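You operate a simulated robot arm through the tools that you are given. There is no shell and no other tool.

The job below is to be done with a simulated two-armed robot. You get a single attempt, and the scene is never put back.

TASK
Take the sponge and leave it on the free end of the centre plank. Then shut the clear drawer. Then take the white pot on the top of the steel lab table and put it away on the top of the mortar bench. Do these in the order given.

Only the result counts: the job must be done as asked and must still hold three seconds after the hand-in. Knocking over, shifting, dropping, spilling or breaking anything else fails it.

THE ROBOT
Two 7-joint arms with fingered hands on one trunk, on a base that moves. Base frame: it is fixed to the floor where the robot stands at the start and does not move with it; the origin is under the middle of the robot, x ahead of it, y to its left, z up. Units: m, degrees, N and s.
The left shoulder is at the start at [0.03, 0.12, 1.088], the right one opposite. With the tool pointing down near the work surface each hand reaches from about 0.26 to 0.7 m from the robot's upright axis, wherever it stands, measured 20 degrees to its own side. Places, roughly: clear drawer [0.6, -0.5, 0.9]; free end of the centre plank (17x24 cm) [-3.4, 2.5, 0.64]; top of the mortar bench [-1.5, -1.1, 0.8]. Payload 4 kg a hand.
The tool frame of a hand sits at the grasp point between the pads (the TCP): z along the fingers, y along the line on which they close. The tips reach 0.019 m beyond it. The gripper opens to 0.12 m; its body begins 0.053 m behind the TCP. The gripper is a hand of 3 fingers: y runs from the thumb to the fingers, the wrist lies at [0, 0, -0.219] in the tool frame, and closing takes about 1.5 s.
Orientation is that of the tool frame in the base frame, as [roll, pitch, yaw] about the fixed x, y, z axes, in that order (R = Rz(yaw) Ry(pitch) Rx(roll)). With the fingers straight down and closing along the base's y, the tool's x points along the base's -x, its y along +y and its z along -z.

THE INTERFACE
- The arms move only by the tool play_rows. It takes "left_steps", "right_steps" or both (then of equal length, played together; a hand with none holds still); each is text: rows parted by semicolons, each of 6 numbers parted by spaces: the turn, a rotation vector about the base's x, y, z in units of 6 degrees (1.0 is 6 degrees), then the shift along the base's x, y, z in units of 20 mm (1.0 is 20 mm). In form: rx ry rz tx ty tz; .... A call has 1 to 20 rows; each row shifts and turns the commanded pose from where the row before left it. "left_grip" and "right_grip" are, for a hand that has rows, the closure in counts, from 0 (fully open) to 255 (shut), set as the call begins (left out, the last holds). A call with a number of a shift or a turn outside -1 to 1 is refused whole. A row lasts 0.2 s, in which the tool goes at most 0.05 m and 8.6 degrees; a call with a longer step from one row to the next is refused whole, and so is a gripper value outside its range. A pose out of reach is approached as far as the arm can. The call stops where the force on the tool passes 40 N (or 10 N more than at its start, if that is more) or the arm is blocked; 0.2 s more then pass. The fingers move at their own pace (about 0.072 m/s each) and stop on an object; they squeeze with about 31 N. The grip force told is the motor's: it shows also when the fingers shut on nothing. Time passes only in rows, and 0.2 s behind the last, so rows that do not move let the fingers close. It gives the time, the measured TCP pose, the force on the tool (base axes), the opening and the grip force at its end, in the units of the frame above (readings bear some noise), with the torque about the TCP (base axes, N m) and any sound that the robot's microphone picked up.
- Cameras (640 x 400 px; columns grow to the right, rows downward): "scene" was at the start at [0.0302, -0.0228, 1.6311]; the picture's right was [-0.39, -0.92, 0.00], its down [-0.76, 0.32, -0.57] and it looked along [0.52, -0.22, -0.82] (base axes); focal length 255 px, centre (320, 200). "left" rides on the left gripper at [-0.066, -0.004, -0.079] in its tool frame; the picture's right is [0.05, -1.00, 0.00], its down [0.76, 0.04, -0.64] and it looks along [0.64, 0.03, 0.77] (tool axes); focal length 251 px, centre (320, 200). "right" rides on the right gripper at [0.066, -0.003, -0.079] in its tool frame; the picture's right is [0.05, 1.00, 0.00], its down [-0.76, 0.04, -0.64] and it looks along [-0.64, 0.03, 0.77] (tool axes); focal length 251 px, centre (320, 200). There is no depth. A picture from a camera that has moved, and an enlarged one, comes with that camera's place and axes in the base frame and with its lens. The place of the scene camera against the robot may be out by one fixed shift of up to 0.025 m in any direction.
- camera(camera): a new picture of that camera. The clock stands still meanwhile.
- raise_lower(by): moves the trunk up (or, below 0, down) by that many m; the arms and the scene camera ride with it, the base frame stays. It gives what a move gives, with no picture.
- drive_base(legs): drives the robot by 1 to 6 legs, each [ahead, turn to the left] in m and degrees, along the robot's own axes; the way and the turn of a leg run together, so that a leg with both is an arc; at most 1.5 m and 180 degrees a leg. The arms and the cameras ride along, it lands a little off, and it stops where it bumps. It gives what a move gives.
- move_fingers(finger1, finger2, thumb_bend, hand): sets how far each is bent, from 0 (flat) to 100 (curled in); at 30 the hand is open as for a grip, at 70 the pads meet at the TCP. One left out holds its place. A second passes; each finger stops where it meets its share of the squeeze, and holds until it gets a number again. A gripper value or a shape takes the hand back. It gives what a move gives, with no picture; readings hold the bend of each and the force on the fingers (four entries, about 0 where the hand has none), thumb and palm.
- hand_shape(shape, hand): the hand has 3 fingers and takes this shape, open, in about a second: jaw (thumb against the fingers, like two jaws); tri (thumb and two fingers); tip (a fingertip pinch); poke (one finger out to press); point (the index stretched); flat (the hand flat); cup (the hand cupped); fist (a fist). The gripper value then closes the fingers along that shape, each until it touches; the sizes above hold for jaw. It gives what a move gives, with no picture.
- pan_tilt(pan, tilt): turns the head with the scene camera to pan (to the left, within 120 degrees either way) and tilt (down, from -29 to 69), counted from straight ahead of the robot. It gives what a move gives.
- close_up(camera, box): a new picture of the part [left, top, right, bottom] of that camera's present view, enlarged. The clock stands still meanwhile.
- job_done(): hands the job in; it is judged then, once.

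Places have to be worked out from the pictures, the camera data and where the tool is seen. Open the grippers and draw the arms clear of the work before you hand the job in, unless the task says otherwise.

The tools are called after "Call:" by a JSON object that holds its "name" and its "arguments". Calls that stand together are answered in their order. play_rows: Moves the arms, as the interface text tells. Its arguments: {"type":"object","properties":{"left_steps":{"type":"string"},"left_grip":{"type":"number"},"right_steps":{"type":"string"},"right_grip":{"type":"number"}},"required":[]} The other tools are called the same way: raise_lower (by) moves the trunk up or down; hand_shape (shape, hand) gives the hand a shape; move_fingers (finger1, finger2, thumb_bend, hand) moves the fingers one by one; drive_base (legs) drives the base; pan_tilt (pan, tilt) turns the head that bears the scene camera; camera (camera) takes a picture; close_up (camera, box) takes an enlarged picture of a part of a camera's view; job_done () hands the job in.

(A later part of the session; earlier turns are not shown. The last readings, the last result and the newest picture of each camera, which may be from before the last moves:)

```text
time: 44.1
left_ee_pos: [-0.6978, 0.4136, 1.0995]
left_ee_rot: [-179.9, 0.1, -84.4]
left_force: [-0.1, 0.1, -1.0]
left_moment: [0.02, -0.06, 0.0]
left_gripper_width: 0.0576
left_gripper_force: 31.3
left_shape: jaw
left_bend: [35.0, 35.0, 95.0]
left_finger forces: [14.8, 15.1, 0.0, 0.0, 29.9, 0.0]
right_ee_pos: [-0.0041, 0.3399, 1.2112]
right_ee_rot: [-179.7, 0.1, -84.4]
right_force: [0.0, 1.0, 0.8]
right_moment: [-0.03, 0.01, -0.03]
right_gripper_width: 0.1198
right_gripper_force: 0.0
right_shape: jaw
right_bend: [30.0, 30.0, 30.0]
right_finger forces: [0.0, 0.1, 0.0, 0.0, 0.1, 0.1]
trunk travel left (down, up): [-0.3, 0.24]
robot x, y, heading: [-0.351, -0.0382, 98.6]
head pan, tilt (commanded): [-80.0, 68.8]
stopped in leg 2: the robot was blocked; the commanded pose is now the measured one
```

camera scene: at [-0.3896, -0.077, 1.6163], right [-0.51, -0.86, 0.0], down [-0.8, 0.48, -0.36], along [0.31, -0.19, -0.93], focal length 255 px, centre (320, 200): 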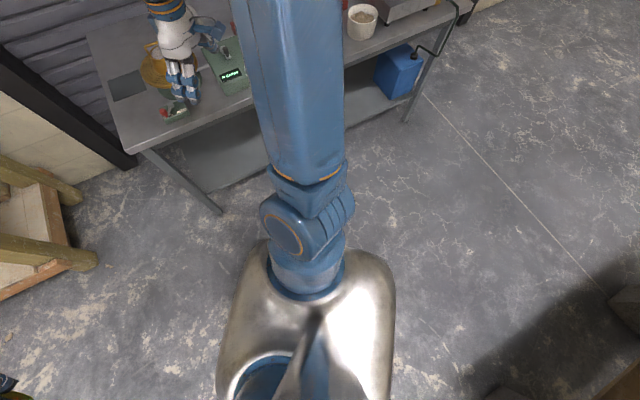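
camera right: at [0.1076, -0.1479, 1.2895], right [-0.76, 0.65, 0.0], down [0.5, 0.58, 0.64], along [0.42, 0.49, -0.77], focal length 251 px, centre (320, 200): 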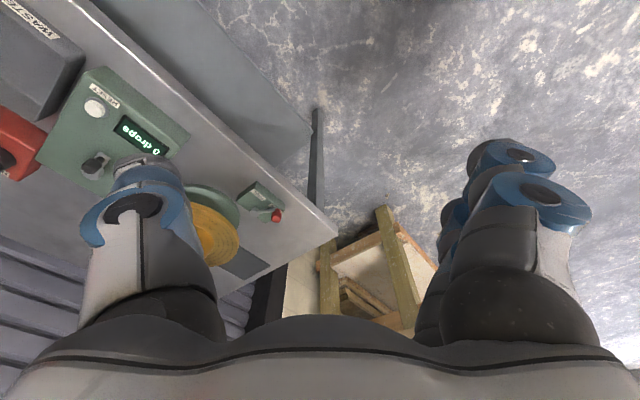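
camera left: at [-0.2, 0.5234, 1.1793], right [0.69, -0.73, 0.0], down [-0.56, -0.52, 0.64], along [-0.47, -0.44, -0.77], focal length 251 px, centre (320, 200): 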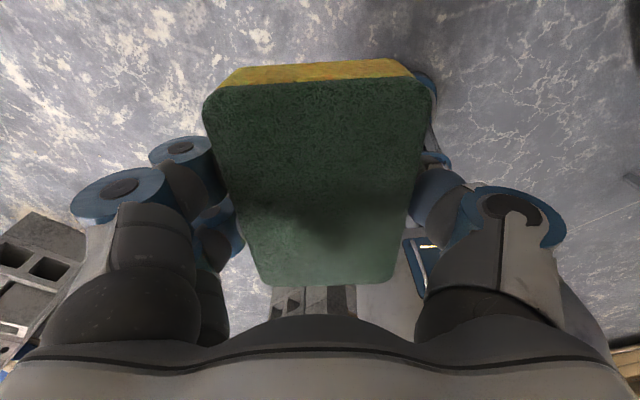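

The "block" seems to be a sideways drift of the base's turning centre (about 5 cm per 45° turned), not a contact. I turn on in single shorter calls.

Call:
{"name": "drive_base", "arguments": {"legs": [[0, 25]]}}

Call:
{"name": "pan_tilt", "arguments": {"pan": 15, "tilt": 25}}

Call:
{"name": "camera", "arguments": {"camera": "scene"}}

```text
time: 45.7
left_ee_pos: [-0.8537, 0.2256, 1.1002]
left_ee_rot: [-179.9, 0.1, -59.4]
left_force: [0.0, -0.7, 0.6]
left_moment: [0.01, 0.01, -0.02]
left_gripper_width: 0.058
left_gripper_force: 31.3
left_shape: jaw
left_bend: [35.0, 35.0, 95.0]
left_finger forces: [14.7, 14.9, 0.0, 0.0, 29.7, 0.0]
right_ee_pos: [-0.194, 0.4497, 1.2096]
right_ee_rot: [-179.8, 0.0, -59.3]
right_force: [0.3, 0.0, -0.2]
right_moment: [0.05, 0.06, 0.04]
right_gripper_width: 0.1201
right_gripper_force: 0.1
right_shape: jaw
right_bend: [30.0, 30.0, 30.0]
right_finger forces: [0.0, 0.0, 0.1, 0.0, 0.0, 0.0]
trunk travel left (down, up): [-0.3, 0.24]
robot x, y, heading: [-0.326, -0.023, 123.8]
head pan, tilt (commanded): [-80.0, 68.8]
```

```text
time: 47.5
left_ee_pos: [-0.8555, 0.224, 1.0993]
left_ee_rot: [-179.8, -0.1, -59.4]
left_force: [-0.2, -0.6, -0.9]
left_moment: [0.02, 0.0, -0.01]
left_gripper_width: 0.0579
left_gripper_force: 30.5
left_shape: jaw
left_bend: [35.0, 35.0, 95.0]
left_finger forces: [14.6, 15.0, 0.1, 0.0, 29.7, 0.0]
right_ee_pos: [-0.1935, 0.4514, 1.21]
right_ee_rot: [-179.9, 0.0, -59.3]
right_force: [-1.0, -0.1, 0.4]
right_moment: [-0.01, 0.0, 0.0]
right_gripper_width: 0.1201
right_gripper_force: 0.2
right_shape: jaw
right_bend: [30.0, 30.0, 30.0]
right_finger forces: [0.1, 0.0, 0.1, 0.1, 0.1, 0.0]
trunk travel left (down, up): [-0.3, 0.24]
robot x, y, heading: [-0.3263, -0.0218, 123.7]
head pan, tilt (commanded): [15.0, 25.0]
```

```text
taken
camera scene: at [-0.4012, 0.0271, 1.6757], right [0.66, 0.75, 0.0], down [0.32, -0.28, -0.91], along [-0.68, 0.6, -0.42], focal length 255 px, centre (320, 200)
```

scene: 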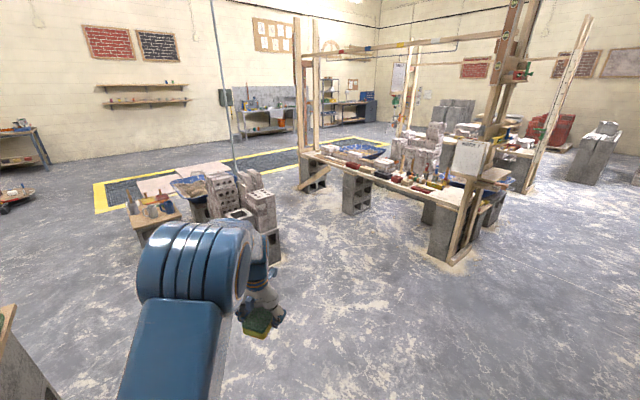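

The robot now faces the scaffold (heading ≈124°). I zoom in on the centre station to see the plank's free end.

Call:
{"name": "close_up", "arguments": {"camera": "scene", "box": [280, 100, 440, 220]}}

Call:
{"name": "close_up", "arguments": {"camera": "scene", "box": [100, 140, 340, 290]}}

```text
3.33 times, centred on (360, 160) of scene
camera zoom: at [-0.4012, 0.0271, 1.6757], right [0.66, 0.75, 0.0], down [0.32, -0.28, -0.91], along [-0.68, 0.6, -0.42], focal length 849 px, centre (187, 333)
```

zoom: 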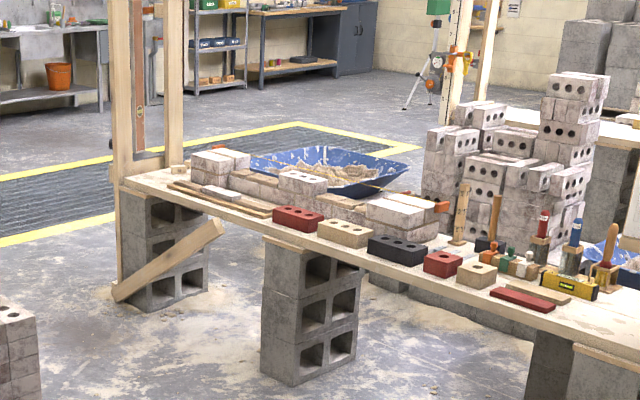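

```text
2.67 times, centred on (220, 215) of scene
camera zoom: at [-0.4012, 0.0271, 1.6757], right [0.66, 0.75, 0.0], down [0.32, -0.28, -0.91], along [-0.68, 0.6, -0.42], focal length 679 px, centre (587, 160)
```

zoom: 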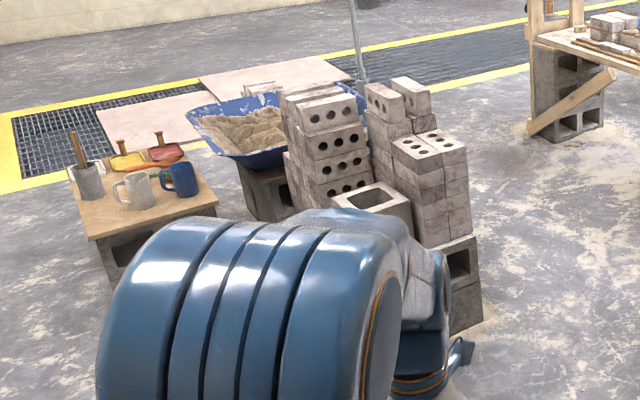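

Plank front edge is about y≈2.40, its left end near x≈-3.58; a neighbouring brick pile reaches to about (-2.26, 1.13). I'll drive via (-1.9, 1.8), first 1.2 m along heading ~131°.

Call:
{"name": "drive_base", "arguments": {"legs": [[0, 7], [1.2, 0]]}}

Call:
{"name": "camera", "arguments": {"camera": "scene"}}

```text
time: 54.1
left_ee_pos: [-1.6735, 1.0625, 1.1002]
left_ee_rot: [-179.9, 0.0, -51.9]
left_force: [-0.6, 0.4, 0.5]
left_moment: [0.02, 0.0, 0.05]
left_gripper_width: 0.0578
left_gripper_force: 30.9
left_shape: jaw
left_bend: [35.0, 35.0, 95.0]
left_finger forces: [14.5, 15.0, 0.1, 0.0, 29.4, 0.0]
right_ee_pos: [-1.0477, 1.3732, 1.2081]
right_ee_rot: [-180.0, 0.0, -51.8]
right_force: [0.1, 0.2, -0.4]
right_moment: [0.02, 0.0, -0.02]
right_gripper_width: 0.1198
right_gripper_force: 0.1
right_shape: jaw
right_bend: [30.0, 30.0, 30.0]
right_finger forces: [0.0, 0.1, 0.1, 0.0, 0.2, 0.0]
trunk travel left (down, up): [-0.3, 0.24]
robot x, y, heading: [-1.1143, 0.8865, 131.7]
head pan, tilt (commanded): [15.0, 25.0]
```

```text
taken
camera scene: at [-1.1981, 0.9287, 1.6757], right [0.55, 0.83, 0.0], down [0.35, -0.23, -0.91], along [-0.76, 0.5, -0.42], focal length 255 px, centre (320, 200)
```

scene: 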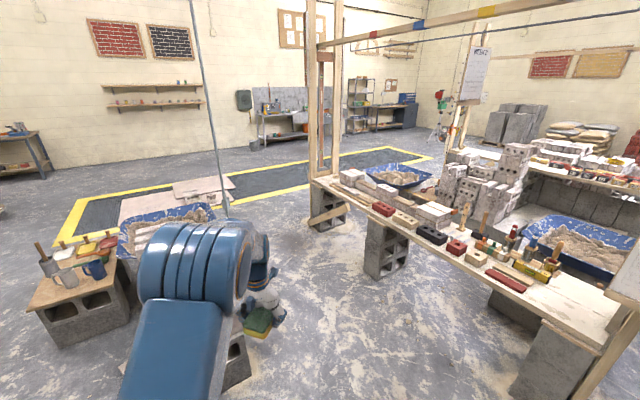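

The straight drive held well. I continue 1.1 m on this heading to about (-1.85, 1.71), in the lane between the pile and the plank.

Call:
{"name": "drive_base", "arguments": {"legs": [[1.1, 0]]}}

Call:
{"name": "camera", "arguments": {"camera": "scene"}}

Call:
{"name": "pan_tilt", "arguments": {"pan": 70, "tilt": 45}}

Call:
{"name": "camera", "arguments": {"camera": "scene"}}

```text
time: 59.7
left_ee_pos: [-2.3957, 1.8804, 1.0998]
left_ee_rot: [-179.9, -0.1, -51.8]
left_force: [0.3, 0.1, 0.5]
left_moment: [-0.02, -0.01, -0.01]
left_gripper_width: 0.0577
left_gripper_force: 31.2
left_shape: jaw
left_bend: [35.0, 35.0, 95.0]
left_finger forces: [14.6, 15.0, 0.1, 0.0, 29.5, 0.0]
right_ee_pos: [-1.7702, 2.1918, 1.2095]
right_ee_rot: [-179.9, 0.0, -51.8]
right_force: [0.8, 0.6, 0.0]
right_moment: [0.05, -0.04, 0.05]
right_gripper_width: 0.12
right_gripper_force: 0.1
right_shape: jaw
right_bend: [30.0, 30.0, 30.0]
right_finger forces: [0.1, 0.1, 0.0, 0.1, 0.0, 0.1]
trunk travel left (down, up): [-0.3, 0.24]
robot x, y, heading: [-1.8381, 1.7075, 131.3]
head pan, tilt (commanded): [15.0, 25.0]
```

```text
taken
camera scene: at [-1.9203, 1.7469, 1.6757], right [0.55, 0.83, 0.0], down [0.35, -0.23, -0.91], along [-0.76, 0.5, -0.42], focal length 255 px, centre (320, 200)
```

scene: 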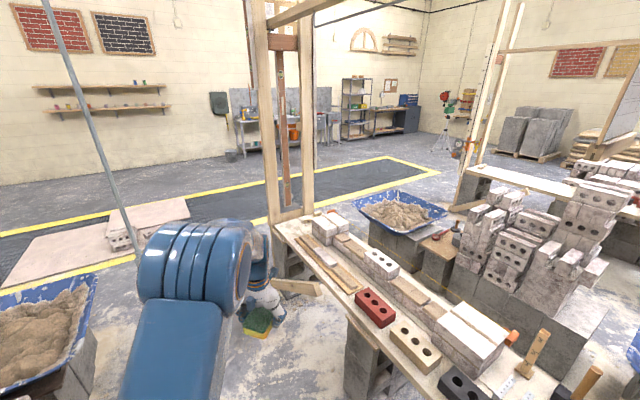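

```text
time: 61.0
left_ee_pos: [-2.3966, 1.8808, 1.1003]
left_ee_rot: [-179.9, -0.1, -51.8]
left_force: [-0.2, 0.0, 0.3]
left_moment: [0.0, -0.02, -0.04]
left_gripper_width: 0.0578
left_gripper_force: 31.1
left_shape: jaw
left_bend: [35.0, 35.0, 95.0]
left_finger forces: [14.6, 15.0, 0.1, 0.0, 29.5, 0.0]
right_ee_pos: [-1.771, 2.1905, 1.2094]
right_ee_rot: [-179.9, 0.1, -51.7]
right_force: [0.0, -0.2, -0.2]
right_moment: [0.0, -0.03, 0.01]
right_gripper_width: 0.1199
right_gripper_force: 0.0
right_shape: jaw
right_bend: [30.0, 30.0, 30.0]
right_finger forces: [0.0, 0.1, 0.1, 0.0, 0.0, 0.1]
trunk travel left (down, up): [-0.3, 0.24]
robot x, y, heading: [-1.8378, 1.7032, 131.3]
head pan, tilt (commanded): [70.0, 45.0]
```

```text
taken
camera scene: at [-1.9189, 1.6659, 1.6452], right [-0.36, 0.93, 0.0], down [0.66, 0.26, -0.71], along [-0.66, -0.26, -0.71], focal length 255 px, centre (320, 200)
```

scene: 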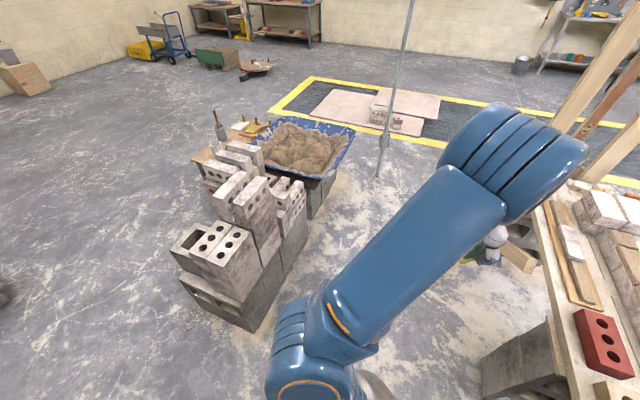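

Lane is clear: neighbour station stays below y≈1.25 and a pole stands at about (-4.0, 1.5). The free area on the plank lies between the posts (x≈-3.66) and the sticks (from x≈-3.28). I turn left toward heading ~175°.

Call:
{"name": "drive_base", "arguments": {"legs": [[0, 22]]}}

Call:
{"name": "drive_base", "arguments": {"legs": [[0, 22]]}}

```text
time: 62.5
left_ee_pos: [-2.424, 1.6648, 1.0999]
left_ee_rot: [-179.9, 0.0, -30.3]
left_force: [0.4, 1.0, 0.2]
left_moment: [0.01, -0.02, 0.01]
left_gripper_width: 0.0579
left_gripper_force: 31.5
left_shape: jaw
left_bend: [35.0, 35.0, 95.0]
left_finger forces: [14.4, 14.7, 0.0, 0.0, 29.2, 0.0]
right_ee_pos: [-1.9578, 2.183, 1.2095]
right_ee_rot: [-179.8, 0.1, -30.2]
right_force: [-0.9, -0.6, 0.1]
right_moment: [0.02, 0.0, 0.0]
right_gripper_width: 0.1199
right_gripper_force: 0.0
right_shape: jaw
right_bend: [30.0, 30.0, 30.0]
right_finger forces: [0.0, 0.0, 0.1, 0.0, 0.0, 0.0]
trunk travel left (down, up): [-0.3, 0.24]
robot x, y, heading: [-1.8301, 1.7275, 153.2]
head pan, tilt (commanded): [70.0, 45.0]
```

```text
time: 64.1
left_ee_pos: [-2.3626, 1.4508, 1.099]
left_ee_rot: [-179.9, 0.0, -8.7]
left_force: [-0.3, -1.0, -0.3]
left_moment: [0.0, 0.01, 0.01]
left_gripper_width: 0.0579
left_gripper_force: 31.4
left_shape: jaw
left_bend: [35.0, 35.0, 95.0]
left_finger forces: [14.0, 14.5, 0.1, 0.1, 28.7, 0.1]
right_ee_pos: [-2.1181, 2.1062, 1.2084]
right_ee_rot: [-179.8, 0.0, -8.7]
right_force: [-0.6, 0.2, 0.1]
right_moment: [-0.02, -0.02, 0.04]
right_gripper_width: 0.1199
right_gripper_force: 0.0
right_shape: jaw
right_bend: [30.0, 30.0, 30.0]
right_finger forces: [0.0, 0.0, 0.0, 0.0, 0.0, 0.0]
trunk travel left (down, up): [-0.3, 0.24]
robot x, y, heading: [-1.8317, 1.7586, 175.2]
head pan, tilt (commanded): [70.0, 45.0]
```

Now at (-1.83, 1.76), heading 175°. The left hand has drifted to 0.35 m left of the robot's axis, so I bring it back in (to about 0.42 ahead, 0.2 left) before driving on.

Call:
{"name": "play_rows", "arguments": {"left_steps": "0 0 0 0.575 0.894 0; 0 0 0 0.575 0.894 0; 0 0 0 0.575 0.894 0; 0 0 0 0.575 0.894 0; 0 0 0 0.575 0.894 0; 0 0 0 0.575 0.894 0; 0 0 0 0.575 0.894 0; 0 0 0 0.575 0.894 0"}}

Call:
{"name": "drive_base", "arguments": {"legs": [[1.3, 0]]}}

Call:
{"name": "pan_tilt", "arguments": {"pan": -40, "tilt": 45}}

Call:
{"name": "camera", "arguments": {"camera": "scene"}}

```text
time: 65.9
left_ee_pos: [-2.27, 1.5955, 1.1018]
left_ee_rot: [179.9, -0.1, -8.7]
left_force: [0.2, 0.3, 0.3]
left_moment: [-0.01, -0.01, 0.03]
left_gripper_width: 0.0575
left_gripper_force: 30.8
left_shape: jaw
left_bend: [35.0, 35.0, 95.0]
left_finger forces: [14.3, 14.5, 0.0, 0.1, 28.8, 0.0]
right_ee_pos: [-2.1166, 2.1064, 1.2095]
right_ee_rot: [-179.9, -0.1, -8.7]
right_force: [-0.3, 0.3, 0.9]
right_moment: [0.0, -0.03, 0.0]
right_gripper_width: 0.1199
right_gripper_force: 0.0
right_shape: jaw
right_bend: [30.0, 30.0, 30.0]
right_finger forces: [0.1, 0.0, 0.0, 0.0, 0.0, 0.0]
trunk travel left (down, up): [-0.3, 0.24]
robot x, y, heading: [-1.8302, 1.7517, 175.2]
head pan, tilt (commanded): [70.0, 45.0]
```

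```text
time: 72.4
left_ee_pos: [-3.5639, 1.7169, 1.0991]
left_ee_rot: [-179.9, 0.0, -9.5]
left_force: [0.4, 0.1, -0.3]
left_moment: [0.04, -0.02, 0.04]
left_gripper_width: 0.058
left_gripper_force: 30.9
left_shape: jaw
left_bend: [35.0, 35.0, 95.0]
left_finger forces: [14.3, 14.6, 0.0, 0.0, 28.8, 0.0]
right_ee_pos: [-3.4051, 2.2276, 1.2097]
right_ee_rot: [-179.9, 0.0, -9.5]
right_force: [-0.3, -0.8, 0.4]
right_moment: [-0.02, 0.02, 0.0]
right_gripper_width: 0.1205
right_gripper_force: 0.2
right_shape: jaw
right_bend: [30.0, 30.0, 30.0]
right_finger forces: [0.0, 0.1, 0.0, 0.1, 0.0, 0.0]
trunk travel left (down, up): [-0.3, 0.24]
robot x, y, heading: [-3.1189, 1.8717, 174.6]
head pan, tilt (commanded): [70.0, 45.0]
```

```text
time: 74.3
left_ee_pos: [-3.5638, 1.7176, 1.101]
left_ee_rot: [-179.9, 0.0, -9.5]
left_force: [-1.1, -0.1, -0.5]
left_moment: [0.01, -0.04, 0.0]
left_gripper_width: 0.0576
left_gripper_force: 30.8
left_shape: jaw
left_bend: [35.0, 35.0, 95.0]
left_finger forces: [14.3, 14.7, 0.1, 0.1, 28.9, 0.0]
right_ee_pos: [-3.4042, 2.2273, 1.2101]
right_ee_rot: [-179.9, 0.0, -9.5]
right_force: [0.2, 0.1, -0.9]
right_moment: [-0.01, -0.02, 0.0]
right_gripper_width: 0.1199
right_gripper_force: 0.0
right_shape: jaw
right_bend: [30.0, 30.0, 30.0]
right_finger forces: [0.0, 0.0, 0.0, 0.0, 0.0, 0.0]
trunk travel left (down, up): [-0.3, 0.24]
robot x, y, heading: [-3.1228, 1.8694, 174.3]
head pan, tilt (commanded): [-40.0, 45.0]
```

```text
taken
camera scene: at [-3.1761, 1.9332, 1.6452], right [0.71, 0.7, 0.0], down [0.5, -0.5, -0.71], along [-0.5, 0.5, -0.71], focal length 255 px, centre (320, 200)
```

scene: 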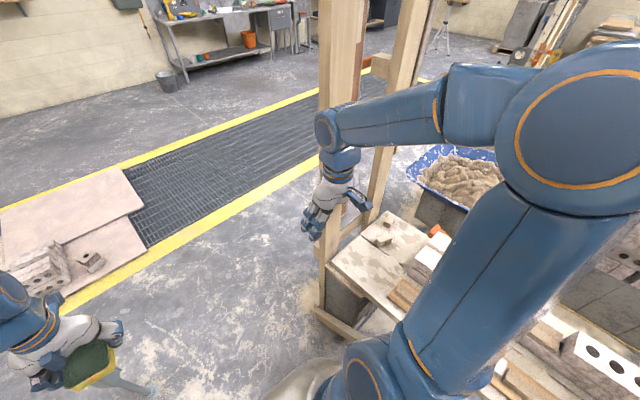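

The free end of the plank is visible in front of the posts, empty apart from a small wood block at the back. I turn right in steps to face +y.

Call:
{"name": "drive_base", "arguments": {"legs": [[0, -22]]}}

Call:
{"name": "drive_base", "arguments": {"legs": [[0, -22]]}}

Call:
{"name": "camera", "arguments": {"camera": "scene"}}

```text
time: 75.8
left_ee_pos: [-3.5861, 1.8974, 1.1009]
left_ee_rot: [-180.0, -0.1, -31.8]
left_force: [0.2, -0.7, 0.4]
left_moment: [0.0, 0.01, 0.0]
left_gripper_width: 0.0579
left_gripper_force: 31.1
left_shape: jaw
left_bend: [35.0, 35.0, 95.0]
left_finger forces: [14.2, 14.6, 0.0, 0.0, 28.8, 0.0]
right_ee_pos: [-3.2448, 2.308, 1.2103]
right_ee_rot: [-179.9, 0.0, -31.8]
right_force: [0.4, -0.6, 0.3]
right_moment: [-0.04, -0.03, 0.05]
right_gripper_width: 0.12
right_gripper_force: 0.1
right_shape: jaw
right_bend: [30.0, 30.0, 30.0]
right_finger forces: [0.0, 0.0, 0.1, 0.0, 0.1, 0.1]
trunk travel left (down, up): [-0.3, 0.24]
robot x, y, heading: [-3.1331, 1.8486, 152.2]
head pan, tilt (commanded): [-40.0, 45.0]
```

```text
time: 77.4
left_ee_pos: [-3.534, 2.067, 1.1005]
left_ee_rot: [180.0, 0.0, -54.0]
left_force: [-0.7, 0.5, -0.4]
left_moment: [0.0, 0.01, 0.03]
left_gripper_width: 0.0578
left_gripper_force: 30.7
left_shape: jaw
left_bend: [35.0, 35.0, 95.0]
left_finger forces: [14.4, 14.6, 0.0, 0.1, 28.9, 0.1]
right_ee_pos: [-3.0643, 2.3174, 1.21]
right_ee_rot: [-180.0, -0.1, -53.9]
right_force: [0.2, -0.4, -0.4]
right_moment: [-0.04, 0.0, 0.0]
right_gripper_width: 0.12
right_gripper_force: 0.1
right_shape: jaw
right_bend: [30.0, 30.0, 30.0]
right_finger forces: [0.0, 0.0, 0.0, 0.0, 0.0, 0.1]
trunk travel left (down, up): [-0.3, 0.24]
robot x, y, heading: [-3.1466, 1.8313, 129.9]
head pan, tilt (commanded): [-40.0, 45.0]
```

```text
taken
camera scene: at [-3.1512, 1.909, 1.6451], right [1.0, 0.0, 0.0], down [0.0, -0.71, -0.71], along [0.0, 0.71, -0.71], focal length 255 px, centre (320, 200)
```

scene: 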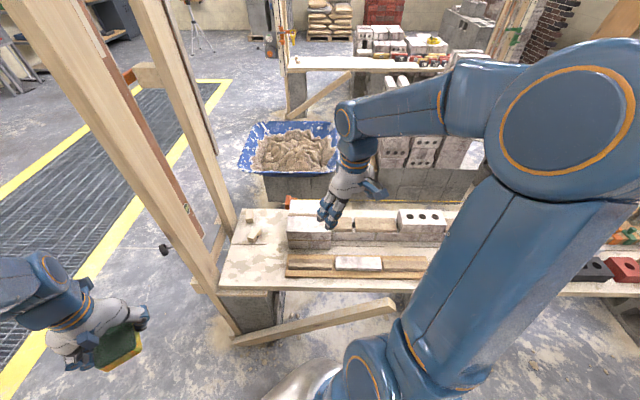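

Camera now looks straight along +y: plank spans y≈2.39–2.85, its end at x≈-3.58, sticks begin at x≈-3.29, front post stands at about (-3.62, 2.42). To keep my left forearm off that post I'll back up a little and come in with the robot further right (x≈-3.03).

Call:
{"name": "drive_base", "arguments": {"legs": [[-0.28, 0]]}}

Call:
{"name": "drive_base", "arguments": {"legs": [[0, -18]]}}

Call:
{"name": "drive_base", "arguments": {"legs": [[0, -17]]}}

Call:
{"name": "pan_tilt", "arguments": {"pan": 10, "tilt": 45}}

Call:
{"name": "camera", "arguments": {"camera": "scene"}}

```text
time: 79.4
left_ee_pos: [-3.3531, 1.8507, 1.1001]
left_ee_rot: [-180.0, 0.2, -54.1]
left_force: [1.2, 0.0, 0.3]
left_moment: [-0.01, 0.0, 0.01]
left_gripper_width: 0.0575
left_gripper_force: 30.5
left_shape: jaw
left_bend: [35.0, 35.0, 95.0]
left_finger forces: [14.4, 14.7, 0.0, 0.0, 29.1, 0.0]
right_ee_pos: [-2.8826, 2.1003, 1.2105]
right_ee_rot: [-180.0, 0.0, -54.1]
right_force: [0.2, -0.8, 1.0]
right_moment: [0.01, 0.0, 0.05]
right_gripper_width: 0.1201
right_gripper_force: 0.1
right_shape: jaw
right_bend: [30.0, 30.0, 30.0]
right_finger forces: [0.1, 0.0, 0.1, 0.0, 0.0, 0.1]
trunk travel left (down, up): [-0.3, 0.24]
robot x, y, heading: [-2.9674, 1.6224, 129.6]
head pan, tilt (commanded): [-40.0, 45.0]
```

```text
time: 80.8
left_ee_pos: [-3.2638, 1.9617, 1.1009]
left_ee_rot: [-179.9, 0.1, -72.4]
left_force: [0.5, -0.9, -1.3]
left_moment: [0.02, 0.03, -0.01]
left_gripper_width: 0.0574
left_gripper_force: 31.0
left_shape: jaw
left_bend: [35.0, 35.0, 95.0]
left_finger forces: [14.3, 14.5, 0.0, 0.0, 29.0, 0.0]
right_ee_pos: [-2.7379, 2.051, 1.2091]
right_ee_rot: [-179.9, -0.1, -72.4]
right_force: [0.0, -0.8, 0.8]
right_moment: [0.05, 0.0, -0.04]
right_gripper_width: 0.1202
right_gripper_force: 0.0
right_shape: jaw
right_bend: [30.0, 30.0, 30.0]
right_finger forces: [0.1, 0.1, 0.0, 0.1, 0.0, 0.0]
trunk travel left (down, up): [-0.3, 0.24]
robot x, y, heading: [-2.9854, 1.6144, 111.2]
head pan, tilt (commanded): [-40.0, 45.0]
```

```text
time: 82.1
left_ee_pos: [-3.1525, 2.0291, 1.101]
left_ee_rot: [-179.9, 0.0, -89.1]
left_force: [0.6, 0.8, 0.4]
left_moment: [0.03, 0.01, -0.01]
left_gripper_width: 0.0577
left_gripper_force: 31.2
left_shape: jaw
left_bend: [35.0, 35.0, 95.0]
left_finger forces: [14.2, 14.5, 0.0, 0.1, 28.7, 0.0]
right_ee_pos: [-2.6231, 1.9633, 1.2116]
right_ee_rot: [-179.9, 0.0, -89.1]
right_force: [-0.3, 0.4, 0.2]
right_moment: [0.04, -0.02, 0.03]
right_gripper_width: 0.1201
right_gripper_force: 0.1
right_shape: jaw
right_bend: [30.0, 30.0, 30.0]
right_finger forces: [0.0, 0.1, 0.0, 0.1, 0.0, 0.0]
trunk travel left (down, up): [-0.3, 0.24]
robot x, y, heading: [-3.0046, 1.6216, 94.2]
head pan, tilt (commanded): [-40.0, 45.0]
```

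```text
time: 83.3
left_ee_pos: [-3.1524, 2.0311, 1.1002]
left_ee_rot: [-180.0, 0.1, -89.3]
left_force: [0.3, -0.9, -0.1]
left_moment: [0.01, -0.03, 0.02]
left_gripper_width: 0.0576
left_gripper_force: 31.2
left_shape: jaw
left_bend: [35.0, 35.0, 95.0]
left_finger forces: [14.3, 14.5, 0.1, 0.0, 28.8, 0.0]
right_ee_pos: [-2.6217, 1.9657, 1.2097]
right_ee_rot: [-180.0, -0.1, -89.1]
right_force: [-0.4, -0.3, 0.0]
right_moment: [0.0, 0.0, 0.0]
right_gripper_width: 0.1201
right_gripper_force: 0.1
right_shape: jaw
right_bend: [30.0, 30.0, 30.0]
right_finger forces: [0.0, 0.1, 0.1, 0.1, 0.0, 0.0]
trunk travel left (down, up): [-0.3, 0.24]
robot x, y, heading: [-2.9999, 1.6188, 94.3]
head pan, tilt (commanded): [10.0, 45.0]
```

```text
taken
camera scene: at [-3.0393, 1.6825, 1.6452], right [0.97, 0.24, 0.0], down [0.17, -0.69, -0.71], along [-0.17, 0.69, -0.71], focal length 255 px, centre (320, 200)
```

scene: 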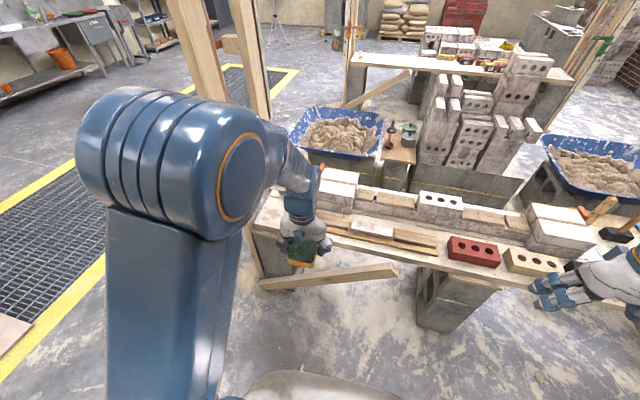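

Robot is at (-3.0, 1.62), heading 94°. Before moving closer I check with the left camera how far the robot's own base protrudes in front.

Call:
{"name": "camera", "arguments": {"camera": "left"}}

Call:
{"name": "pan_tilt", "arguments": {"pan": 0, "tilt": 60}}

Call:
{"name": "camera", "arguments": {"camera": "scene"}}

```text
taken
camera left: at [-3.1499, 2.0967, 1.1796], right [1.0, -0.04, 0.0], down [-0.03, -0.77, 0.64], along [-0.02, -0.64, -0.77], focal length 251 px, centre (320, 200)
```

left: 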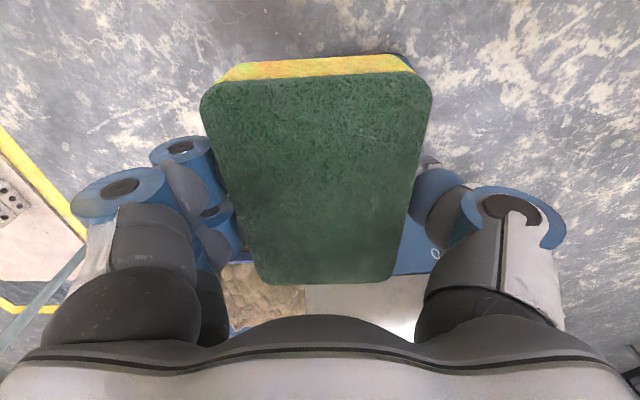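

```text
time: 84.1
left_ee_pos: [-3.1534, 2.0305, 1.1012]
left_ee_rot: [-179.8, 0.0, -89.2]
left_force: [-0.8, 0.5, 0.3]
left_moment: [0.02, -0.01, -0.01]
left_gripper_width: 0.0576
left_gripper_force: 30.8
left_shape: jaw
left_bend: [35.0, 35.0, 95.0]
left_finger forces: [14.2, 14.6, 0.0, 0.0, 28.9, 0.1]
right_ee_pos: [-2.6226, 1.9647, 1.2096]
right_ee_rot: [-179.9, 0.0, -89.2]
right_force: [-0.2, 0.5, -0.3]
right_moment: [0.02, -0.02, -0.01]
right_gripper_width: 0.1201
right_gripper_force: 0.0
right_shape: jaw
right_bend: [30.0, 30.0, 30.0]
right_finger forces: [0.0, 0.0, 0.0, 0.1, 0.0, 0.0]
trunk travel left (down, up): [-0.3, 0.24]
robot x, y, heading: [-3.0029, 1.6138, 94.4]
head pan, tilt (commanded): [0.0, 60.0]
```

```text
taken
camera scene: at [-3.0251, 1.6698, 1.6257], right [1.0, 0.07, 0.0], down [0.06, -0.86, -0.5], along [-0.04, 0.5, -0.87], focal length 255 px, centre (320, 200)
```

scene: 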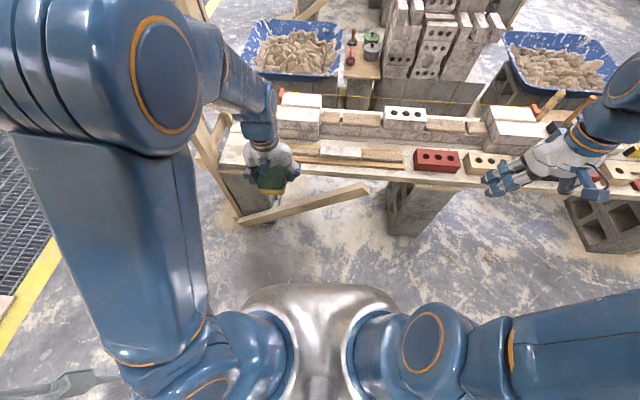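

The floor 0.39 m ahead of the robot's axis is visible and clear of the base, so there is room. I drive 0.33 m forward.

Call:
{"name": "drive_base", "arguments": {"legs": [[0.33, 0]]}}

Call:
{"name": "pan_tilt", "arguments": {"pan": -10, "tilt": 50}}

Call:
{"name": "camera", "arguments": {"camera": "scene"}}

Call:
{"name": "camera", "arguments": {"camera": "right"}}

```text
time: 86.3
left_ee_pos: [-3.1765, 2.3656, 1.1]
left_ee_rot: [-179.9, 0.0, -89.3]
left_force: [-0.2, -0.2, 0.9]
left_moment: [-0.05, 0.0, 0.03]
left_gripper_width: 0.0577
left_gripper_force: 30.3
left_shape: jaw
left_bend: [35.0, 35.0, 95.0]
left_finger forces: [14.4, 14.6, 0.0, 0.0, 28.8, 0.0]
right_ee_pos: [-2.6453, 2.2985, 1.2095]
right_ee_rot: [-179.8, 0.0, -89.1]
right_force: [-0.5, 0.1, 0.4]
right_moment: [-0.04, 0.01, 0.02]
right_gripper_width: 0.12
right_gripper_force: 0.0
right_shape: jaw
right_bend: [30.0, 30.0, 30.0]
right_finger forces: [0.0, 0.1, 0.0, 0.0, 0.0, 0.1]
trunk travel left (down, up): [-0.3, 0.24]
robot x, y, heading: [-3.0321, 1.9497, 94.0]
head pan, tilt (commanded): [0.0, 60.0]
```

```text
time: 87.0
left_ee_pos: [-3.1763, 2.3627, 1.1013]
left_ee_rot: [-179.9, 0.1, -89.3]
left_force: [0.3, 0.1, -0.7]
left_moment: [-0.02, -0.01, 0.06]
left_gripper_width: 0.0576
left_gripper_force: 31.4
left_shape: jaw
left_bend: [35.0, 35.0, 95.0]
left_finger forces: [14.3, 14.5, 0.0, 0.0, 28.7, 0.1]
right_ee_pos: [-2.6462, 2.2978, 1.2098]
right_ee_rot: [180.0, 0.0, -89.2]
right_force: [0.7, 0.1, 1.1]
right_moment: [-0.02, -0.03, 0.02]
right_gripper_width: 0.1201
right_gripper_force: 0.1
right_shape: jaw
right_bend: [30.0, 30.0, 30.0]
right_finger forces: [0.1, 0.0, 0.0, 0.0, 0.0, 0.0]
trunk travel left (down, up): [-0.3, 0.24]
robot x, y, heading: [-3.0285, 1.9497, 93.9]
head pan, tilt (commanded): [-10.0, 50.0]
```

```text
taken
camera scene: at [-3.0364, 2.0131, 1.6382], right [0.99, -0.1, 0.0], down [-0.08, -0.76, -0.64], along [0.07, 0.64, -0.77], focal length 255 px, centre (320, 200)
```

scene: 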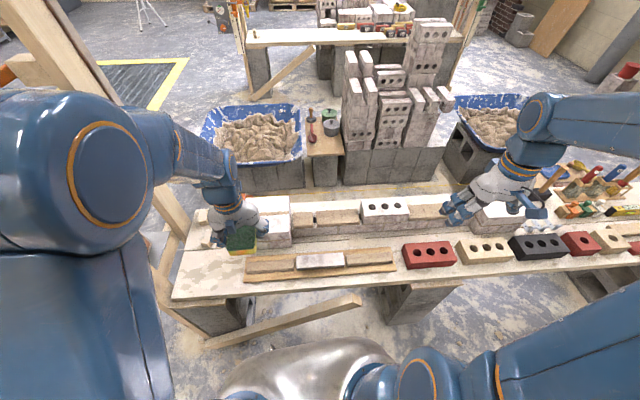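

```text
taken
camera right: at [-2.6399, 2.2305, 1.2892], right [-1.0, -0.07, 0.0], down [-0.05, 0.76, 0.64], along [-0.04, 0.64, -0.77], focal length 251 px, centre (320, 200)
```

right: 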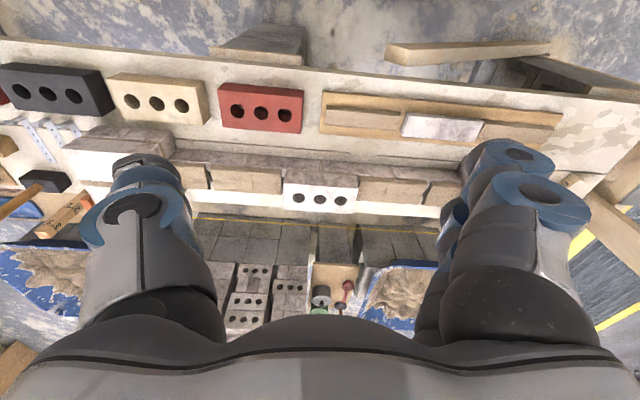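

Updated estimates: plank front-left corner ≈(-3.57, 2.41), sticks start at x≈-3.29, small bits at (-3.47, 2.65). Target for the sponge is (-3.40, 2.50); I move the left hand over it at the present height.

Call:
{"name": "play_rows", "arguments": {"left_steps": "0 0 0 -0.93 0.57 0; 0 0 0 -0.93 0.57 0; 0 0 0 -0.93 0.57 0; 0 0 0 -0.93 0.57 0; 0 0 0 -0.93 0.57 0; 0 0 0 -0.93 0.57 0; 0 0 0 -0.93 0.57 0; 0 0 0 -0.93 0.57 0; 0 0 0 -0.93 0.57 0; 0 0 0 -0.93 0.57 0; 0 0 0 -0.93 0.57 0; 0 0 0 -0.93 0.57 0; 0 0 0 0 0 -0.8; 0 0 0 0 0 -0.8; 0 0 0 0 0 -0.8; 0 0 0 0 0 -0.8; 0 0 0 0 0 -0.8"}}

Call:
{"name": "camera", "arguments": {"camera": "scene"}}

Call:
{"name": "camera", "arguments": {"camera": "left"}}

```text
time: 90.6
left_ee_pos: [-3.3981, 2.5012, 1.02]
left_ee_rot: [-179.9, 0.0, -89.2]
left_force: [0.8, 0.2, 0.0]
left_moment: [0.0, -0.01, -0.02]
left_gripper_width: 0.0576
left_gripper_force: 31.0
left_shape: jaw
left_bend: [35.0, 35.0, 95.0]
left_finger forces: [14.3, 14.6, 0.1, 0.1, 28.8, 0.1]
right_ee_pos: [-2.6462, 2.2971, 1.2096]
right_ee_rot: [-179.9, -0.1, -89.2]
right_force: [0.6, 0.4, 0.0]
right_moment: [0.01, -0.02, 0.02]
right_gripper_width: 0.1203
right_gripper_force: 0.1
right_shape: jaw
right_bend: [30.0, 30.0, 30.0]
right_finger forces: [0.0, 0.0, 0.1, 0.0, 0.0, 0.0]
trunk travel left (down, up): [-0.3, 0.24]
robot x, y, heading: [-3.0262, 1.9502, 94.3]
head pan, tilt (commanded): [-10.0, 50.0]
```

```text
taken
camera scene: at [-3.0365, 2.0139, 1.6382], right [0.99, -0.1, 0.0], down [-0.08, -0.76, -0.64], along [0.07, 0.64, -0.77], focal length 255 px, centre (320, 200)
```

scene: 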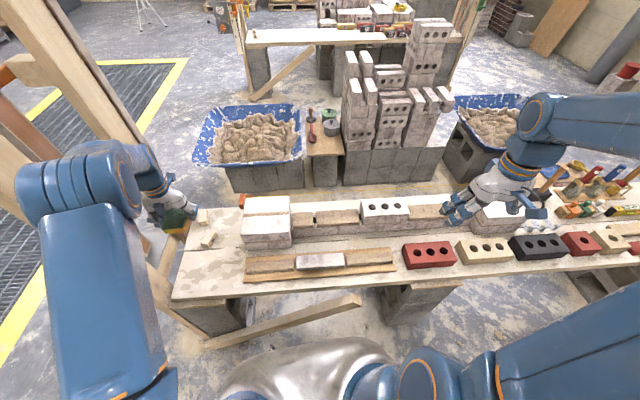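

```text
taken
camera left: at [-3.3961, 2.5671, 1.0987], right [1.0, -0.04, 0.0], down [-0.03, -0.77, 0.64], along [-0.03, -0.64, -0.77], focal length 251 px, centre (320, 200)
```

left: 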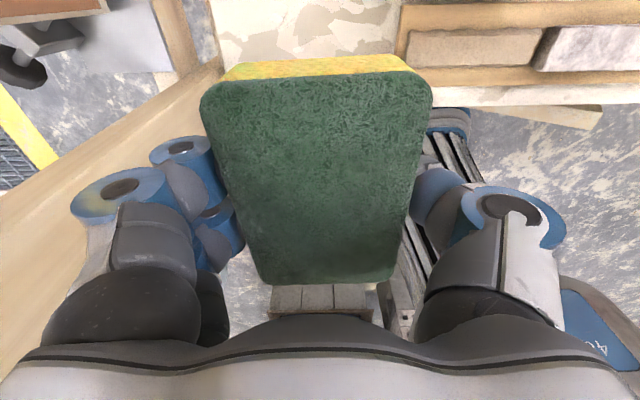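

The hand is above the target, about 0.13 m clear of the sticks. I check how close the left elbow/forearm comes to the wooden post.

Call:
{"name": "close_up", "arguments": {"camera": "scene", "box": [0, 20, 260, 320]}}

Call:
{"name": "pan_tilt", "arguments": {"pan": 50, "tilt": 35}}

Call:
{"name": "camera", "arguments": {"camera": "scene"}}

```text
1.33 times, centred on (130, 170) of scene
camera zoom: at [-3.0365, 2.0139, 1.6382], right [0.99, -0.1, 0.0], down [-0.08, -0.76, -0.64], along [0.07, 0.64, -0.77], focal length 340 px, centre (573, 240)
```

zoom: 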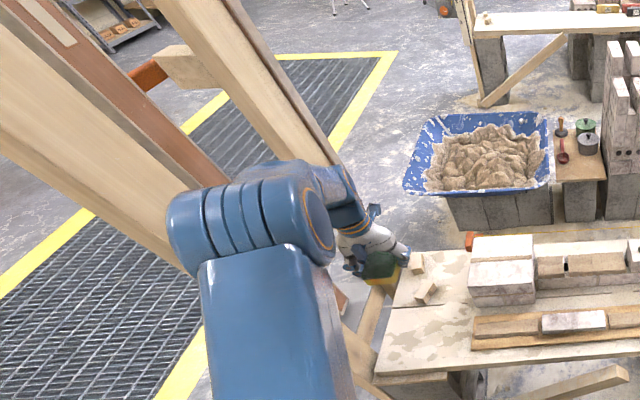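

```text
time: 91.9
left_ee_pos: [-3.3981, 2.501, 1.0207]
left_ee_rot: [-179.9, -0.1, -89.4]
left_force: [0.2, 1.0, -0.3]
left_moment: [0.01, 0.02, 0.0]
left_gripper_width: 0.0578
left_gripper_force: 30.7
left_shape: jaw
left_bend: [35.0, 35.0, 95.0]
left_finger forces: [14.3, 14.5, 0.1, 0.0, 28.8, 0.0]
right_ee_pos: [-2.6461, 2.2976, 1.2088]
right_ee_rot: [-180.0, 0.0, -89.2]
right_force: [0.3, -0.1, -0.1]
right_moment: [0.0, 0.0, 0.01]
right_gripper_width: 0.1202
right_gripper_force: 0.1
right_shape: jaw
right_bend: [30.0, 30.0, 30.0]
right_finger forces: [0.0, 0.0, 0.1, 0.0, 0.0, 0.0]
trunk travel left (down, up): [-0.3, 0.24]
robot x, y, heading: [-3.0313, 1.9503, 94.2]
head pan, tilt (commanded): [50.0, 35.0]
```

```text
taken
camera scene: at [-3.1156, 1.9887, 1.66], right [0.59, 0.81, 0.0], down [0.46, -0.34, -0.82], along [-0.66, 0.48, -0.57], focal length 255 px, centre (320, 200)
```

scene: 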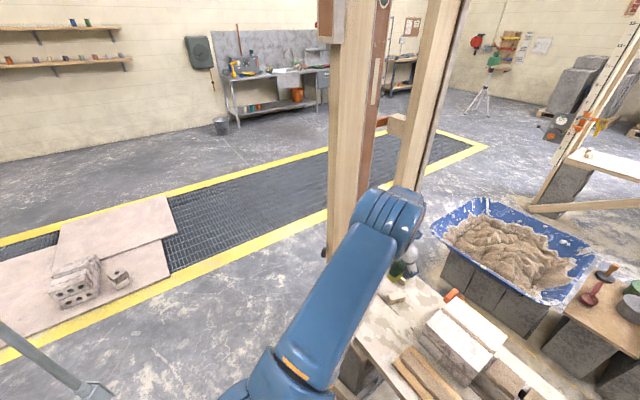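

Triangulating from two views puts the elbow at about (-3.29, 2.24, 1.43), roughly 0.38 m from the post – safe. I lower the sponge to about z 0.70.

Call:
{"name": "play_rows", "arguments": {"left_steps": "0 0 0 0 0 -1; 0 0 0 0 0 -1; 0 0 0 0 0 -1; 0 0 0 0 0 -1; 0 0 0 0 0 -1; 0 0 0 0 0 -1; 0 0 0 0 0 -1; 0 0 0 0 0 -1; 0 0 0 0 0 -1; 0 0 0 0 0 -1; 0 0 0 0 0 -1; 0 0 0 0 0 -1; 0 0 0 0 0 -1; 0 0 0 0 0 -1; 0 0 0 0 0 -1"}}

Call:
{"name": "pan_tilt", "arguments": {"pan": 15, "tilt": 45}}

Call:
{"name": "camera", "arguments": {"camera": "scene"}}

Call:
{"name": "camera", "arguments": {"camera": "left"}}

```text
time: 95.1
left_ee_pos: [-3.3987, 2.5002, 0.7201]
left_ee_rot: [-180.0, 0.0, -89.3]
left_force: [0.5, 0.3, 0.1]
left_moment: [-0.01, -0.03, -0.03]
left_gripper_width: 0.0577
left_gripper_force: 31.4
left_shape: jaw
left_bend: [35.0, 35.0, 95.0]
left_finger forces: [14.1, 14.5, 0.0, 0.0, 28.7, 0.0]
right_ee_pos: [-2.6452, 2.298, 1.2092]
right_ee_rot: [-179.9, -0.1, -89.2]
right_force: [-0.5, 0.9, -0.1]
right_moment: [-0.02, -0.02, -0.01]
right_gripper_width: 0.12
right_gripper_force: 0.0
right_shape: jaw
right_bend: [30.0, 30.0, 30.0]
right_finger forces: [0.0, 0.1, 0.0, 0.0, 0.0, 0.0]
trunk travel left (down, up): [-0.3, 0.24]
robot x, y, heading: [-3.0317, 1.9499, 94.1]
head pan, tilt (commanded): [50.0, 35.0]
```

```text
time: 96.1
left_ee_pos: [-3.3983, 2.5011, 0.7212]
left_ee_rot: [-179.9, 0.1, -89.3]
left_force: [0.4, 0.5, 0.2]
left_moment: [-0.01, 0.02, 0.01]
left_gripper_width: 0.0577
left_gripper_force: 30.7
left_shape: jaw
left_bend: [35.0, 35.0, 95.0]
left_finger forces: [14.2, 14.4, 0.0, 0.1, 28.7, 0.0]
right_ee_pos: [-2.6465, 2.2982, 1.2096]
right_ee_rot: [-179.9, -0.1, -89.2]
right_force: [-0.2, -1.0, 0.4]
right_moment: [-0.01, -0.03, 0.03]
right_gripper_width: 0.1198
right_gripper_force: 0.1
right_shape: jaw
right_bend: [30.0, 30.0, 30.0]
right_finger forces: [0.1, 0.1, 0.0, 0.0, 0.1, 0.0]
trunk travel left (down, up): [-0.3, 0.24]
robot x, y, heading: [-3.0261, 1.9514, 93.9]
head pan, tilt (commanded): [15.0, 45.0]
```

```text
taken
camera scene: at [-3.071, 2.0138, 1.6452], right [0.95, 0.33, 0.0], down [0.23, -0.67, -0.71], along [-0.23, 0.67, -0.71], focal length 255 px, centre (320, 200)
```

scene: 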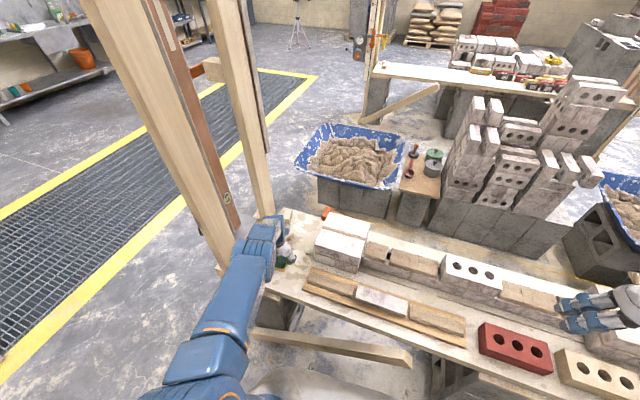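

```text
taken
camera left: at [-3.3957, 2.567, 0.8003], right [1.0, -0.04, 0.0], down [-0.03, -0.77, 0.64], along [-0.03, -0.64, -0.77], focal length 251 px, centre (320, 200)
```

left: 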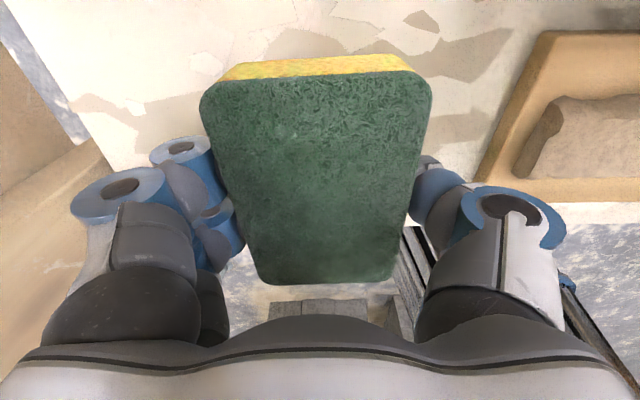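

The sponge hovers above the plank's free end; the plank's front edge is at y≈2.42. I shift 8 mm further onto the plank and lower carefully, watching the force.

Call:
{"name": "play_rows", "arguments": {"left_steps": "0 0 0 0 0.4 -0.5; 0 0 0 0 0 -0.6; 0 0 0 0 0 -0.6; 0 0 0 0 0 -0.4; 0 0 0 0 0 0"}}

Call:
{"name": "camera", "arguments": {"camera": "left"}}

```text
time: 97.3
left_ee_pos: [-3.3893, 2.4898, 0.6861]
left_ee_rot: [-179.9, 0.0, -89.2]
left_force: [-0.1, 0.1, 0.2]
left_moment: [-0.04, 0.0, 0.01]
left_gripper_width: 0.0577
left_gripper_force: 31.0
left_shape: jaw
left_bend: [35.0, 35.0, 95.0]
left_finger forces: [14.2, 14.4, 0.1, 0.0, 28.5, 0.0]
left hand out of reach, approached as far as the arm can: row 1, 2, 3, 4
right_ee_pos: [-2.6475, 2.2968, 1.2095]
right_ee_rot: [-180.0, 0.0, -89.2]
right_force: [-0.3, -0.3, 0.4]
right_moment: [0.03, 0.0, 0.01]
right_gripper_width: 0.1201
right_gripper_force: 0.0
right_shape: jaw
right_bend: [30.0, 30.0, 30.0]
right_finger forces: [0.0, 0.1, 0.0, 0.0, 0.0, 0.1]
trunk travel left (down, up): [-0.3, 0.24]
robot x, y, heading: [-3.0299, 1.9505, 94.1]
head pan, tilt (commanded): [15.0, 45.0]
```

```text
taken
camera left: at [-3.3867, 2.5548, 0.7658], right [1.0, -0.04, 0.0], down [-0.03, -0.77, 0.64], along [-0.03, -0.64, -0.77], focal length 251 px, centre (320, 200)
```

left: 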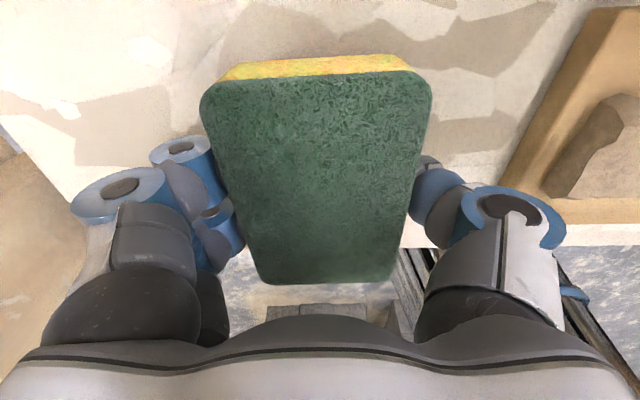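

The arm is at its reach limit here. I raise the hand 0.12 m, then lower the trunk by 0.12 m so the shoulder is nearer the plank's height.

Call:
{"name": "play_rows", "arguments": {"left_steps": "0 0 0 0 0 1; 0 0 0 0 0 1; 0 0 0 0 0 1; 0 0 0 0 0 1; 0 0 0 0 0 1; 0 0 0 0 0 1"}}

Call:
{"name": "raise_lower", "arguments": {"by": -0.12}}

```text
time: 98.7
left_ee_pos: [-3.391, 2.4884, 0.8066]
left_ee_rot: [-179.8, 0.0, -89.3]
left_force: [-1.0, -0.2, -0.1]
left_moment: [0.02, -0.02, -0.01]
left_gripper_width: 0.0575
left_gripper_force: 31.1
left_shape: jaw
left_bend: [35.0, 35.0, 95.0]
left_finger forces: [13.9, 14.1, 0.0, 0.1, 27.9, 0.1]
right_ee_pos: [-2.6462, 2.2976, 1.2093]
right_ee_rot: [-179.9, 0.1, -89.1]
right_force: [0.2, -0.2, -0.6]
right_moment: [0.01, 0.02, -0.02]
right_gripper_width: 0.12
right_gripper_force: 0.1
right_shape: jaw
right_bend: [30.0, 30.0, 30.0]
right_finger forces: [0.0, 0.0, 0.0, 0.1, 0.0, 0.0]
trunk travel left (down, up): [-0.3, 0.24]
robot x, y, heading: [-3.0326, 1.9496, 94.0]
head pan, tilt (commanded): [15.0, 45.0]
```

```text
time: 100.2
left_ee_pos: [-3.39, 2.4883, 0.6858]
left_ee_rot: [-179.8, 0.0, -89.4]
left_force: [0.7, -0.5, -0.5]
left_moment: [-0.03, -0.03, 0.0]
left_gripper_width: 0.0576
left_gripper_force: 31.0
left_shape: jaw
left_bend: [35.0, 35.0, 95.0]
left_finger forces: [13.9, 14.1, 0.0, 0.0, 28.0, 0.1]
right_ee_pos: [-2.6454, 2.2978, 1.0888]
right_ee_rot: [-179.9, 0.1, -89.2]
right_force: [0.7, 0.1, 0.1]
right_moment: [0.04, -0.03, -0.03]
right_gripper_width: 0.12
right_gripper_force: 0.0
right_shape: jaw
right_bend: [30.0, 30.0, 30.0]
right_finger forces: [0.0, 0.0, 0.1, 0.0, 0.0, 0.0]
trunk travel left (down, up): [-0.18, 0.36]
robot x, y, heading: [-3.0322, 1.9501, 93.9]
head pan, tilt (commanded): [15.0, 45.0]
```

The trunk is lower and the hand is still at z≈0.686. I shift to (-3.40, 2.505) and go down in small steps.

Call:
{"name": "play_rows", "arguments": {"left_steps": "0 0 0 -0.5 0.8 0; 0 0 0 0 0 -0.3; 0 0 0 0 0 -0.3; 0 0 0 0 0 0"}}

Call:
{"name": "camera", "arguments": {"camera": "left"}}

Call:
{"name": "close_up", "arguments": {"camera": "scene", "box": [220, 180, 380, 300]}}

```text
time: 101.2
left_ee_pos: [-3.3997, 2.5061, 0.6745]
left_ee_rot: [-179.8, 0.1, -89.3]
left_force: [-0.1, 1.2, -1.0]
left_moment: [-0.02, 0.03, 0.01]
left_gripper_width: 0.0575
left_gripper_force: 31.2
left_shape: jaw
left_bend: [35.0, 35.0, 95.0]
left_finger forces: [13.9, 14.1, 0.0, 0.0, 28.1, 0.0]
right_ee_pos: [-2.6459, 2.2984, 1.0892]
right_ee_rot: [-179.9, 0.0, -89.2]
right_force: [-0.5, 0.2, 0.5]
right_moment: [0.02, 0.01, 0.01]
right_gripper_width: 0.1201
right_gripper_force: 0.1
right_shape: jaw
right_bend: [30.0, 30.0, 30.0]
right_finger forces: [0.1, 0.0, 0.1, 0.0, 0.0, 0.0]
trunk travel left (down, up): [-0.18, 0.36]
robot x, y, heading: [-3.0304, 1.9513, 93.9]
head pan, tilt (commanded): [15.0, 45.0]
```

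```text
taken
camera left: at [-3.397, 2.5706, 0.7533], right [1.0, -0.04, 0.0], down [-0.03, -0.77, 0.64], along [-0.03, -0.64, -0.77], focal length 251 px, centre (320, 200)
```

left: 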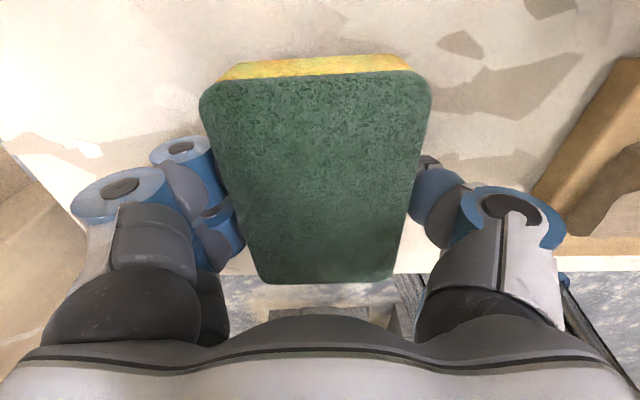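

```text
3.33 times, centred on (300, 240) of scene
camera zoom: at [-3.0708, 2.0136, 1.5252], right [0.95, 0.33, 0.0], down [0.23, -0.67, -0.71], along [-0.23, 0.67, -0.71], focal length 849 px, centre (387, 67)
```

zoom: 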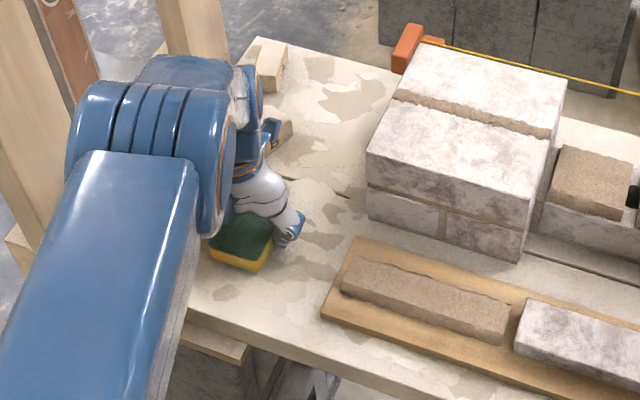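

Still no contact at z 0.6745. I lower 6 mm more in small steps.

Call:
{"name": "play_rows", "arguments": {"left_steps": "0 0 0 0 0 -0.15; 0 0 0 0 0 -0.15; 0 0 0 0 0 0"}}

```text
time: 102.0
left_ee_pos: [-3.3978, 2.5054, 0.6682]
left_ee_rot: [-179.8, 0.0, -89.3]
left_force: [1.0, -0.4, -0.6]
left_moment: [0.03, 0.02, 0.0]
left_gripper_width: 0.0577
left_gripper_force: 31.1
left_shape: jaw
left_bend: [35.0, 35.0, 95.0]
left_finger forces: [13.9, 14.0, 0.0, 0.0, 28.0, 0.1]
right_ee_pos: [-2.6468, 2.2979, 1.0894]
right_ee_rot: [-179.9, 0.0, -89.1]
right_force: [0.8, -0.6, 1.0]
right_moment: [0.01, -0.01, 0.0]
right_gripper_width: 0.12
right_gripper_force: 0.2
right_shape: jaw
right_bend: [30.0, 30.0, 30.0]
right_finger forces: [0.0, 0.0, 0.0, 0.0, 0.0, 0.0]
trunk travel left (down, up): [-0.18, 0.36]
robot x, y, heading: [-3.031, 1.9467, 94.0]
head pan, tilt (commanded): [15.0, 45.0]
```

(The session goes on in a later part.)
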